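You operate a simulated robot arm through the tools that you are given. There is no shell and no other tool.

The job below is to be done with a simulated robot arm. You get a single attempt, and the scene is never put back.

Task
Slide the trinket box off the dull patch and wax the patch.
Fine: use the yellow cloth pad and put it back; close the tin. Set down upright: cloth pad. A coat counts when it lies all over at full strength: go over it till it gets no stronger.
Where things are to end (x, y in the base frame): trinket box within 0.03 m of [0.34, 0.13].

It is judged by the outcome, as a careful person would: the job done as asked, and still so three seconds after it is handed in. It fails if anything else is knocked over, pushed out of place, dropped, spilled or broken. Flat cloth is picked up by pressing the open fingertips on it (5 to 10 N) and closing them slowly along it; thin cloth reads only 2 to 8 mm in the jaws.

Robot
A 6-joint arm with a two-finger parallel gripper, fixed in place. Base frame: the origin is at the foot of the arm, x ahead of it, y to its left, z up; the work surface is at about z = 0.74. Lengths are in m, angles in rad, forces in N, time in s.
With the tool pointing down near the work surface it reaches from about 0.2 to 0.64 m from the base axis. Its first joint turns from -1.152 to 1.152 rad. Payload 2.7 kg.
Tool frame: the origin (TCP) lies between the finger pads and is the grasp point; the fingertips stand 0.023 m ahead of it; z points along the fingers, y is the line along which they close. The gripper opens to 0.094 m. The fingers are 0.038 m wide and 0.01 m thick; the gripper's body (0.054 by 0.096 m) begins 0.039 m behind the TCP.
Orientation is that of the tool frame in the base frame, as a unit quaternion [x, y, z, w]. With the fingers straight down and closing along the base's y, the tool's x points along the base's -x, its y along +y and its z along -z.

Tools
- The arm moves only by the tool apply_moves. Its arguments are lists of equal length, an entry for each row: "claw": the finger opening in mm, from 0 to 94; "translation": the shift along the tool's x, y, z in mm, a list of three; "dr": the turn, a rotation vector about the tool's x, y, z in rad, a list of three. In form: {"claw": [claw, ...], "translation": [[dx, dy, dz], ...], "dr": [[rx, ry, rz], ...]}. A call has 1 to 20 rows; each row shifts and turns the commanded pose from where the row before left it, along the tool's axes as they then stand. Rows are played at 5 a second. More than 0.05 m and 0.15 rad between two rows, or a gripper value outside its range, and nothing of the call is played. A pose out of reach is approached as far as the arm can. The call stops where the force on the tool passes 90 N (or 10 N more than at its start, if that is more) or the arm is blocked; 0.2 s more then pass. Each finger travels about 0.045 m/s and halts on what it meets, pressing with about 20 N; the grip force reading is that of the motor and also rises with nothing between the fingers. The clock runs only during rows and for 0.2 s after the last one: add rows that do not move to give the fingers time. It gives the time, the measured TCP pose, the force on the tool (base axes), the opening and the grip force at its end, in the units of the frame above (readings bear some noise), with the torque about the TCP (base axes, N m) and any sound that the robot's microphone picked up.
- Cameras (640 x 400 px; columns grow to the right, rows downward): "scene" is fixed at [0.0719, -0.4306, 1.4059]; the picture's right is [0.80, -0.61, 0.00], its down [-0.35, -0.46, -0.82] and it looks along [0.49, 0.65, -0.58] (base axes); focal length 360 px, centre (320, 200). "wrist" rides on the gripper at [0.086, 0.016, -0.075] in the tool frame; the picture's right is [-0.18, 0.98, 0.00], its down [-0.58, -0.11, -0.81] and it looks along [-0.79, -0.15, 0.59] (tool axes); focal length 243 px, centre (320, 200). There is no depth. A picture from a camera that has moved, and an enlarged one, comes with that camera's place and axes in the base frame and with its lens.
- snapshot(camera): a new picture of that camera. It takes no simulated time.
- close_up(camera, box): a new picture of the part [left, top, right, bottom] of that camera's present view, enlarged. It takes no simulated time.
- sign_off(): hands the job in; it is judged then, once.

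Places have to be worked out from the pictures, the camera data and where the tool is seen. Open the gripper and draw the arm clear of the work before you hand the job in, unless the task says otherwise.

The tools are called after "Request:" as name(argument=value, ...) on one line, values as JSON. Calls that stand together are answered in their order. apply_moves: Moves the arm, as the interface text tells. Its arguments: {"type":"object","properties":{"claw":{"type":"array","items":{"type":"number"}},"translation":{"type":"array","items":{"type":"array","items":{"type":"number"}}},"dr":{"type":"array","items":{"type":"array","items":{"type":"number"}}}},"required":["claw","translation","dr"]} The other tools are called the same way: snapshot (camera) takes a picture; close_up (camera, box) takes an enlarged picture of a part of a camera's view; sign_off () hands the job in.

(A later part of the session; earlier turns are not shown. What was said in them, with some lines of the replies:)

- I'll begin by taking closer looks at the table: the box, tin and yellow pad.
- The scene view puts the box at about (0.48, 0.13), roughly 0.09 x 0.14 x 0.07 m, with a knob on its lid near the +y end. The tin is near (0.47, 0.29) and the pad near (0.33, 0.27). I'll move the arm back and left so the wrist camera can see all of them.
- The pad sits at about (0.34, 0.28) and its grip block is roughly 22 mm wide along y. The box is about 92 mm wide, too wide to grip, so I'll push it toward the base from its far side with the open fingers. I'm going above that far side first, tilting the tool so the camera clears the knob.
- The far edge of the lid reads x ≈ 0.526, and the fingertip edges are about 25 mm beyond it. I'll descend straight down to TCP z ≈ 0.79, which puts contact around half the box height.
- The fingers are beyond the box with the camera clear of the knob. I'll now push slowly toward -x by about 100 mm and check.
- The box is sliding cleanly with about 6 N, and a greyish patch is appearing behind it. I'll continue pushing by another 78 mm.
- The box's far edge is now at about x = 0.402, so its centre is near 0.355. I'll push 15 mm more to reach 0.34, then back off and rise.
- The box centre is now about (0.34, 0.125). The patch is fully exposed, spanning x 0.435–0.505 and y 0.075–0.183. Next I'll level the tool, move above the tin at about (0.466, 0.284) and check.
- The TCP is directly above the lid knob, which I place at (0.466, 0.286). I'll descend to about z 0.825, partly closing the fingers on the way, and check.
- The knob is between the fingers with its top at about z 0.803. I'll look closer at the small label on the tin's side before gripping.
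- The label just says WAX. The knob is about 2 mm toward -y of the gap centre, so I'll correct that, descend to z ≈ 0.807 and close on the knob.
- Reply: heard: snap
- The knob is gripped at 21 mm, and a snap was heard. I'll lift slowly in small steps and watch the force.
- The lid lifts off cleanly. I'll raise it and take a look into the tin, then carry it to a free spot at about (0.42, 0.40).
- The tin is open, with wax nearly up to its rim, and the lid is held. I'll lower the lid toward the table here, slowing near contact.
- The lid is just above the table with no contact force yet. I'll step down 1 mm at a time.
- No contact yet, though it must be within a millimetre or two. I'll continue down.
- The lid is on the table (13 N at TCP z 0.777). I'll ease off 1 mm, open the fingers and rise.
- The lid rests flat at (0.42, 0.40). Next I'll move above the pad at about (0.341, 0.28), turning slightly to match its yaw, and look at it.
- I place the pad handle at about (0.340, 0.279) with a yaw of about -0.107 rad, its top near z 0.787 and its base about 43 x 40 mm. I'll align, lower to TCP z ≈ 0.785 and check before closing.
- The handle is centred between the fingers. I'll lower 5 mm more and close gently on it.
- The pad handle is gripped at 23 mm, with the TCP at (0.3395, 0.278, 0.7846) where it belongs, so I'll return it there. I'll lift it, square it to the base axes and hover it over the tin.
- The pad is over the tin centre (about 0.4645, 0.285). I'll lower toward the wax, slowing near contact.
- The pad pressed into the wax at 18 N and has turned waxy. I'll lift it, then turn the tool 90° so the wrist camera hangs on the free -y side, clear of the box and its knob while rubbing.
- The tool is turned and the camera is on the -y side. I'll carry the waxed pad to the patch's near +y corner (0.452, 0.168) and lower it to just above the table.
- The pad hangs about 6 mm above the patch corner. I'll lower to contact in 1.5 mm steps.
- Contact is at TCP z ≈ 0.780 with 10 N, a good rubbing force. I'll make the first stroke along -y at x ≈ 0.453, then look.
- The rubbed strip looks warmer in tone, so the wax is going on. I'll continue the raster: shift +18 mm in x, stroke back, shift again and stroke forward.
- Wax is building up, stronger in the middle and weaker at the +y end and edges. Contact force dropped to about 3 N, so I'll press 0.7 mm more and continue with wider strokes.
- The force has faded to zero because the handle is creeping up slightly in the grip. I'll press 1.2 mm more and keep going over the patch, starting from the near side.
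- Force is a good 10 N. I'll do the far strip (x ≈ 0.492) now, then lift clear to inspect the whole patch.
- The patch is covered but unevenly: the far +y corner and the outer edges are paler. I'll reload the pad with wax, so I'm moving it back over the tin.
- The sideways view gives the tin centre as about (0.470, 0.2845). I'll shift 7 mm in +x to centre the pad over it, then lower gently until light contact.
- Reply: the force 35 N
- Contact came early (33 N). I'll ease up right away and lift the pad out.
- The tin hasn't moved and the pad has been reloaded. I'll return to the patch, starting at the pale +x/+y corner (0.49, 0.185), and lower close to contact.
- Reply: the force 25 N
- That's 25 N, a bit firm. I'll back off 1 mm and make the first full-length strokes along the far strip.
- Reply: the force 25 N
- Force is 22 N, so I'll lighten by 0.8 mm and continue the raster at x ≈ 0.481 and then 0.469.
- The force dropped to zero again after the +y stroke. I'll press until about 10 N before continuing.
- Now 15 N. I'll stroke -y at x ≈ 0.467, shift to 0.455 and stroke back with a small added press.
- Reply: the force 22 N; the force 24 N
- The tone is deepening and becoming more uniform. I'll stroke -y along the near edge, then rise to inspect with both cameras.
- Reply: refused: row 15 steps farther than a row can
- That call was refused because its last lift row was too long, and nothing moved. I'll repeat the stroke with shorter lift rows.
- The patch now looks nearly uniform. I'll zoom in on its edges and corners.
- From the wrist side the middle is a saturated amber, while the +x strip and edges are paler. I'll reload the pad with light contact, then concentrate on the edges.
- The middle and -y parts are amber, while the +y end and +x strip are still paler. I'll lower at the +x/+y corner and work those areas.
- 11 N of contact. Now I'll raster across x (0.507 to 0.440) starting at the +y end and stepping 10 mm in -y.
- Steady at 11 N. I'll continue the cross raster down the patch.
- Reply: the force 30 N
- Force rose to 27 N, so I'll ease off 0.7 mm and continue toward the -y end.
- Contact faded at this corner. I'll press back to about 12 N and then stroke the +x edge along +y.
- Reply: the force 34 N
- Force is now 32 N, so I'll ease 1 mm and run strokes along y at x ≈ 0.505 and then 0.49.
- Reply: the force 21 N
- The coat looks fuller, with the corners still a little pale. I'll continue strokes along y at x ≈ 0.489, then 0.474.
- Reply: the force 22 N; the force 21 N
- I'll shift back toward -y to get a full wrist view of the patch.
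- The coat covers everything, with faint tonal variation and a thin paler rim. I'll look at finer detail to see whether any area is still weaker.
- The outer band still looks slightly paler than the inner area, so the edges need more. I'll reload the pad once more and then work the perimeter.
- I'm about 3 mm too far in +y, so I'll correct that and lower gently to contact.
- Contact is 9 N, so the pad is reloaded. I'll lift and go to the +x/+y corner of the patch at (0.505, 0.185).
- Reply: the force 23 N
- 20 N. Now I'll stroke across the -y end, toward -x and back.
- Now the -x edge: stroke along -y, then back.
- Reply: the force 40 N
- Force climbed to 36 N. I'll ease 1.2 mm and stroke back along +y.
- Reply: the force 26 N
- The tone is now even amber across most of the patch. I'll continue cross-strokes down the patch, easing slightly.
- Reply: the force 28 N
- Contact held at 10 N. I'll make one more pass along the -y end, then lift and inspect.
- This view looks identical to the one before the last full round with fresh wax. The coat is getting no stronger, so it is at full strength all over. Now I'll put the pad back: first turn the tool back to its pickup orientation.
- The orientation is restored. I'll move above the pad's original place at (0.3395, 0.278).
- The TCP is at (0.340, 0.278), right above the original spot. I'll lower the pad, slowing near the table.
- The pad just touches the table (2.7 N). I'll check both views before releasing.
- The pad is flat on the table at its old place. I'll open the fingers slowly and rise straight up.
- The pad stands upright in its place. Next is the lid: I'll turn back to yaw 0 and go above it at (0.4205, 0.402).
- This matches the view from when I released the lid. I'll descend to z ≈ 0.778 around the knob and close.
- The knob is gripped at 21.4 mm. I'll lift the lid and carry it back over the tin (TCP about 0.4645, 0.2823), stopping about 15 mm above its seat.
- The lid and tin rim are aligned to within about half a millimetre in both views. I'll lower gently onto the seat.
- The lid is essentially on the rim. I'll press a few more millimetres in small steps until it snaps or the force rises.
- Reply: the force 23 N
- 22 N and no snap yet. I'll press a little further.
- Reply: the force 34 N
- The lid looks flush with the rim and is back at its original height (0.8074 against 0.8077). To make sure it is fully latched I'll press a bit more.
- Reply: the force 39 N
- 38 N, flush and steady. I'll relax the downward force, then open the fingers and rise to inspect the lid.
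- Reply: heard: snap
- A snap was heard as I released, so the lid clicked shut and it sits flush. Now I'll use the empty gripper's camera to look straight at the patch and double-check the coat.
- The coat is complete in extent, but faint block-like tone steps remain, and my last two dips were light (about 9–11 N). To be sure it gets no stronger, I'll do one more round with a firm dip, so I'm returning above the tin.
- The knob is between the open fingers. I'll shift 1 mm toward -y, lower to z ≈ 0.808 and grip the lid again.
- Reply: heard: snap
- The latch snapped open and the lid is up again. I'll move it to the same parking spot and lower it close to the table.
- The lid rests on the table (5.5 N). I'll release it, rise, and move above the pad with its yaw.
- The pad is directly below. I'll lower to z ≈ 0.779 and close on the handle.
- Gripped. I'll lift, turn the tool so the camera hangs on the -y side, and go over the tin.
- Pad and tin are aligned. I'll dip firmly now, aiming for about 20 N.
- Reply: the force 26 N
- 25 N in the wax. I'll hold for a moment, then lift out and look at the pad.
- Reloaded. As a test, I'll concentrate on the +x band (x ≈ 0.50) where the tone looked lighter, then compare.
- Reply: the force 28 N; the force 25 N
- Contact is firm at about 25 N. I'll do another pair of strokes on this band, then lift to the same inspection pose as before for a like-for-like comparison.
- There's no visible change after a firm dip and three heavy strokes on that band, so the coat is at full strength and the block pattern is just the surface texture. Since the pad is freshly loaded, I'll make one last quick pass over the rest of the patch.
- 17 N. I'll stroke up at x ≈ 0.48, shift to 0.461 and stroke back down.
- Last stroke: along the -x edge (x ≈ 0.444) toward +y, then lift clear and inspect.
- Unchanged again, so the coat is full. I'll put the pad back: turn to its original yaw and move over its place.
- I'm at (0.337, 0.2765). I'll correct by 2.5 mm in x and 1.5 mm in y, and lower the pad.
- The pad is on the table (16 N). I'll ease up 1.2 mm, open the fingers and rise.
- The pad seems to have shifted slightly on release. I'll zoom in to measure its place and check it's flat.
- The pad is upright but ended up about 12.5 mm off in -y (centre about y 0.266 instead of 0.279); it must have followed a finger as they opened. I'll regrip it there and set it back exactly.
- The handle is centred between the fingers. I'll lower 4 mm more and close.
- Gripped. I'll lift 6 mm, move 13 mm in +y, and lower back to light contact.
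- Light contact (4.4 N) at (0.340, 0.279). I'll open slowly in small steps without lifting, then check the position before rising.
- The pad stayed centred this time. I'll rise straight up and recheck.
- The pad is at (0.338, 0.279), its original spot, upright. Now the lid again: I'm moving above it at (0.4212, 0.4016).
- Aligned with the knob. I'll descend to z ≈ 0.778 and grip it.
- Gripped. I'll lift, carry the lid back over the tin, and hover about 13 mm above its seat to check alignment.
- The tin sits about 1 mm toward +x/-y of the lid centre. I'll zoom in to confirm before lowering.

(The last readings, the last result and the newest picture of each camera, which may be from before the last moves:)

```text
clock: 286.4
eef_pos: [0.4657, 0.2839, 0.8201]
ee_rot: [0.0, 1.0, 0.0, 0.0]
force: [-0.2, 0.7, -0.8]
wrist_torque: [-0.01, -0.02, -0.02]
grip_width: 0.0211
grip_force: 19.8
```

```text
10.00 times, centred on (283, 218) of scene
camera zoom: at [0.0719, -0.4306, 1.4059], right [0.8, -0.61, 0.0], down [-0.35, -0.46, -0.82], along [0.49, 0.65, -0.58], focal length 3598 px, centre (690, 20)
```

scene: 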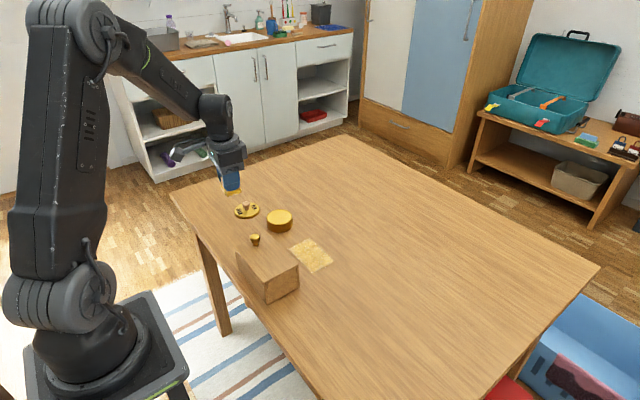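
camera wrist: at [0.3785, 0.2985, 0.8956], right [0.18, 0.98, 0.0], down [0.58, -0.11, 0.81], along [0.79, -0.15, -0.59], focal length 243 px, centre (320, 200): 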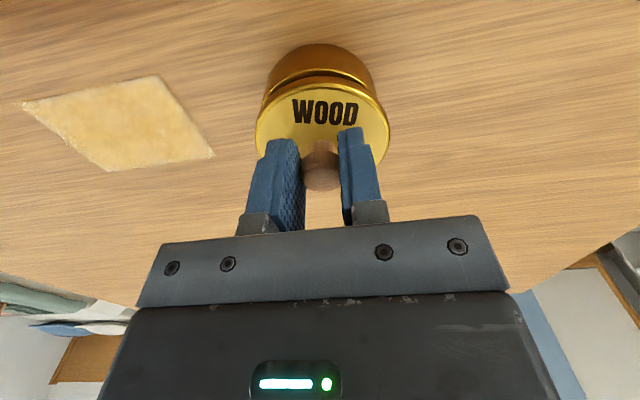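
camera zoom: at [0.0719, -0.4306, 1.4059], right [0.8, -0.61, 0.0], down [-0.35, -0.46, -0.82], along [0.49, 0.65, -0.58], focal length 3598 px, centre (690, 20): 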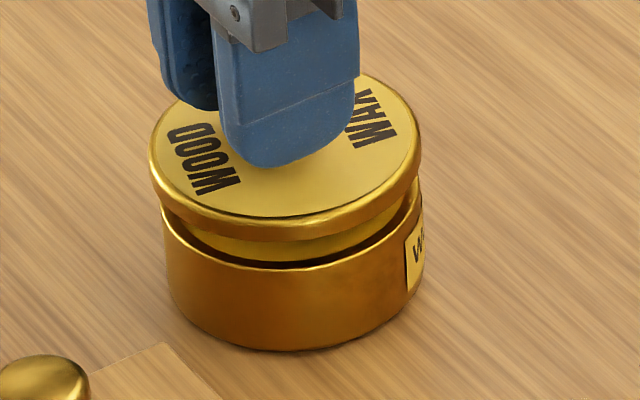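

Both views agree that the lid should shift about +1 mm in x and -1 mm in y. I'll apply that and lower onto the rim.

Request:
apply_moves(claw=[0, 0, 0, 0, 0, 0, 0], translation=[[-1, -1, 0], [0, 0, 4], [0, 0, 3], [0, 0, 2], [0, 0, 1], [0, 0, 1], [0, 0, 0]], dr=[[0, 0, 0], [0, 0, 0], [0, 0, 0], [0, 0, 0], [0, 0, 0], [0, 0, 0], [0, 0, 0]])

Request:
close_up(camera="scene", box=[260, 198, 306, 238])

```text
clock: 288.0
eef_pos: [0.4656, 0.2811, 0.8109]
ee_rot: [0.0, 1.0, 0.0, 0.001]
force: [-0.4, 0.2, -0.6]
wrist_torque: [-0.01, -0.03, -0.04]
grip_width: 0.0212
grip_force: 19.2
```

```text
10.00 times, centred on (283, 218) of scene
camera zoom: at [0.0719, -0.4306, 1.4059], right [0.8, -0.61, 0.0], down [-0.35, -0.46, -0.82], along [0.49, 0.65, -0.58], focal length 3598 px, centre (690, 20)
```

zoom: 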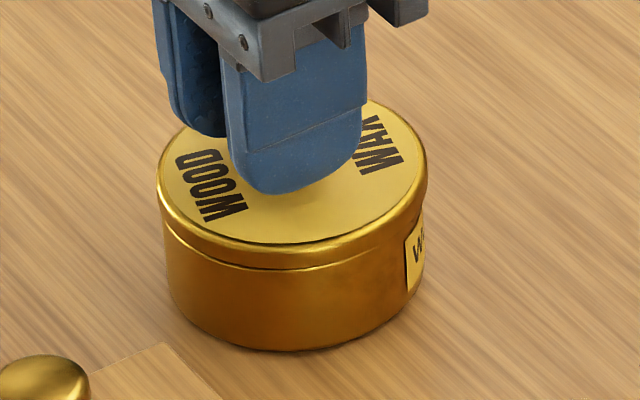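

Well aligned now, with a tiny gap left. I'll press down in small steps to seat it.

Request:
apply_moves(claw=[0, 0, 0, 0, 0, 0], translation=[[0, 0, 1], [0, 0, 1], [0, 0, 1], [0, 0, 0.8], [0, 0, 0.8], [0, 0, 0]], dr=[[0, 0, 0], [0, 0, 0], [0, 0, 0], [0, 0, 0], [0, 0, 0], [0, 0, 0]])

Request:
close_up(camera="scene", box=[260, 198, 306, 238])

```text
clock: 289.4
eef_pos: [0.4674, 0.2826, 0.8094]
ee_rot: [0.0, 1.0, 0.001, 0.002]
force: [-10.9, -5.9, 27.2]
wrist_torque: [-0.15, 0.07, -0.02]
grip_width: 0.0212
grip_force: 19.9
heard: snap
```

```text
10.00 times, centred on (283, 218) of scene
camera zoom: at [0.0713, -0.431, 1.4058], right [0.8, -0.61, 0.0], down [-0.35, -0.46, -0.82], along [0.49, 0.65, -0.58], focal length 3598 px, centre (690, 20)
```

zoom: 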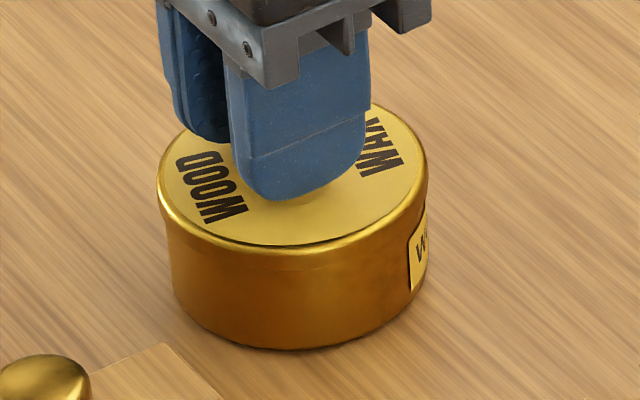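

A snap was heard while pressing at 27 N, and the lid is flush. I'll relax the downward and sideways load, then open the fingers.

Request:
apply_moves(claw=[0, 0, 0, 8, 16, 25, 35, 45, 55, 60, 60], translation=[[0.8, -0.5, -1], [0, 0, -1], [0, 0, 0], [0, 0, 0], [0, 0, 0], [0, 0, 0], [0, 0, 0], [0, 0, 0], [0, 0, 0], [0, 0, 0], [0, 0, 0]], dr=[[0, 0, 0], [0, 0, 0], [0, 0, 0], [0, 0, 0], [0, 0, 0], [0, 0, 0], [0, 0, 0], [0, 0, 0], [0, 0, 0], [0, 0, 0], [0, 0, 0]])

Request:
close_up(camera="scene", box=[260, 198, 306, 238])

```text
clock: 291.8
eef_pos: [0.4669, 0.2825, 0.8078]
ee_rot: [0.0, 1.0, 0.0, 0.001]
force: [0.0, 0.3, -0.7]
wrist_torque: [-0.01, -0.03, 0.01]
grip_width: 0.06
grip_force: 0.1
```

```text
10.00 times, centred on (283, 218) of scene
camera zoom: at [0.0719, -0.4306, 1.4059], right [0.8, -0.61, 0.0], down [-0.35, -0.46, -0.82], along [0.49, 0.65, -0.58], focal length 3598 px, centre (690, 20)
```

zoom: 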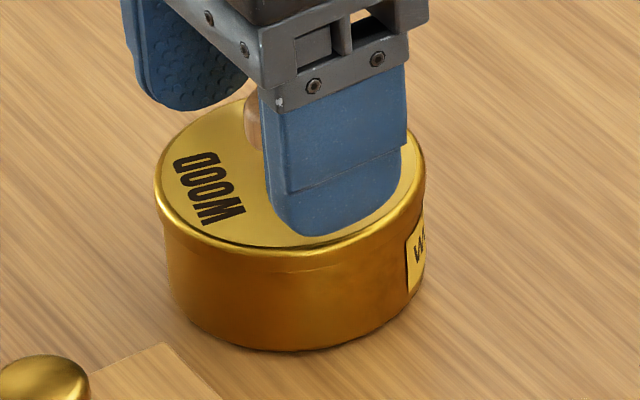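

The lid is on and flush, and the fingers are open. I'll rise straight up and draw the arm back to its starting area for a final inspection.

Request:
apply_moves(claw=[60, 60, 60, 60, 60, 60, 60, 60, 60, 60, 60, 60], translation=[[0, 0, -20], [0, 0, -40], [0, 0, -45], [0, 0, -45], [0, 0, -45], [6, -46, -3], [6, -46, -3], [6, -46, -3], [6, -46, -3], [6, -46, -3], [6, -46, -3], [0, 0, 0]], dr=[[0, 0, 0], [0, 0, 0], [0, 0, 0], [0, 0, 0], [0, 0, 0], [0, 0, 0], [0, 0, 0], [0, 0, 0], [0, 0, 0], [0, 0, 0], [0, 0, 0], [0, 0, 0]])

Request:
snapshot(camera="scene")

Request:
close_up(camera="scene", box=[215, 190, 355, 310])

Request:
close_up(camera="scene", box=[255, 195, 305, 240])

```text
clock: 294.4
eef_pos: [0.4287, 0.0061, 1.0209]
ee_rot: [0.0, 1.0, -0.001, 0.001]
force: [-0.1, 0.8, 0.2]
wrist_torque: [0.02, -0.02, 0.0]
grip_width: 0.0602
grip_force: 0.1
```

```text
taken
```

scene: 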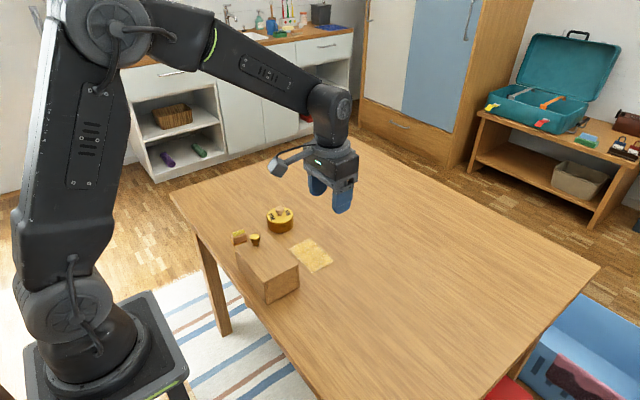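

```text
3.33 times, centred on (285, 250) of scene
camera zoom: at [0.0719, -0.4306, 1.4059], right [0.8, -0.61, 0.0], down [-0.35, -0.46, -0.82], along [0.49, 0.65, -0.58], focal length 1199 px, centre (437, 33)
```

zoom: 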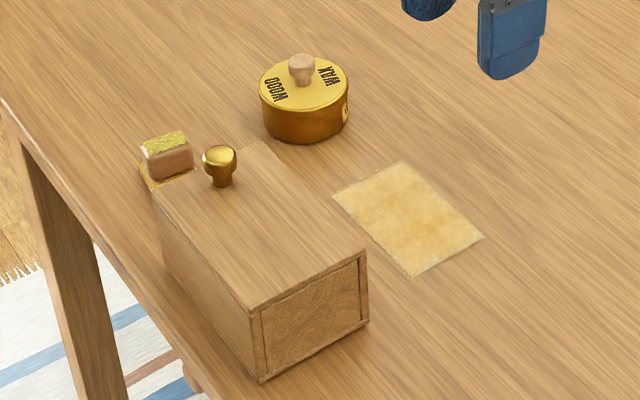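

```text
8.89 times, centred on (280, 218) of scene
camera zoom: at [0.0719, -0.4306, 1.4059], right [0.8, -0.61, 0.0], down [-0.35, -0.46, -0.82], along [0.49, 0.65, -0.58], focal length 3198 px, centre (676, 44)
```

zoom: 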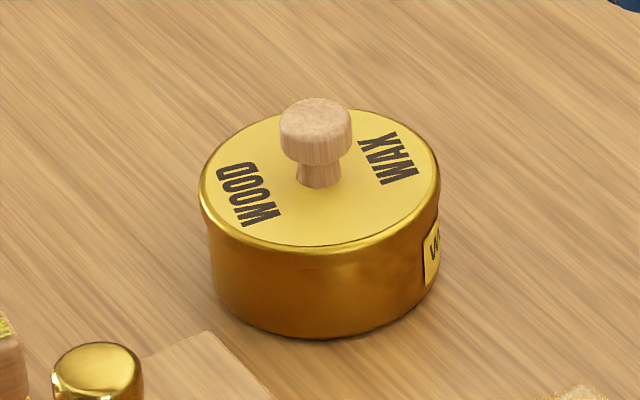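

The final check is good:
- **Trinket box:** centre about (0.337, 0.13), against a target of (0.34, 0.13).
- **Patch:** evenly coated.
- **Pad:** upright in its original place.
- **Tin:** closed and flush.
- **Arm:** clear, with the gripper open.

I'm handing the job in.

Request:
sign_off()

```text
The job is handed in.
```

The trinket box is off the dull patch and the patch is waxed all over. I've handed the job in.

- **Box:** I slid it to about (0.337, 0.13), well within 0.03 m of the target.
- **Wax coat:** I went over the whole patch several times with fresh wax. After a final firm reload, it looked no stronger than before, so I judged it at full strength. Faint block-like tone steps remain. They did not change with more rubbing, so I took them as surface texture.
- **Cloth pad:** It is upright in its original spot, to within a couple of millimetres. On the last set-down it shifted about 13 mm as the fingers opened, so I regripped it and set it back.
- **Tin:** The lid is on and flush, and it snapped shut when pressed. The tin itself moved about 1–2 mm while I handled the lid.

I opened and closed the tin twice. The first close came before I decided to do one more round of waxing to be sure. The arm is back near its starting position with the gripper open.
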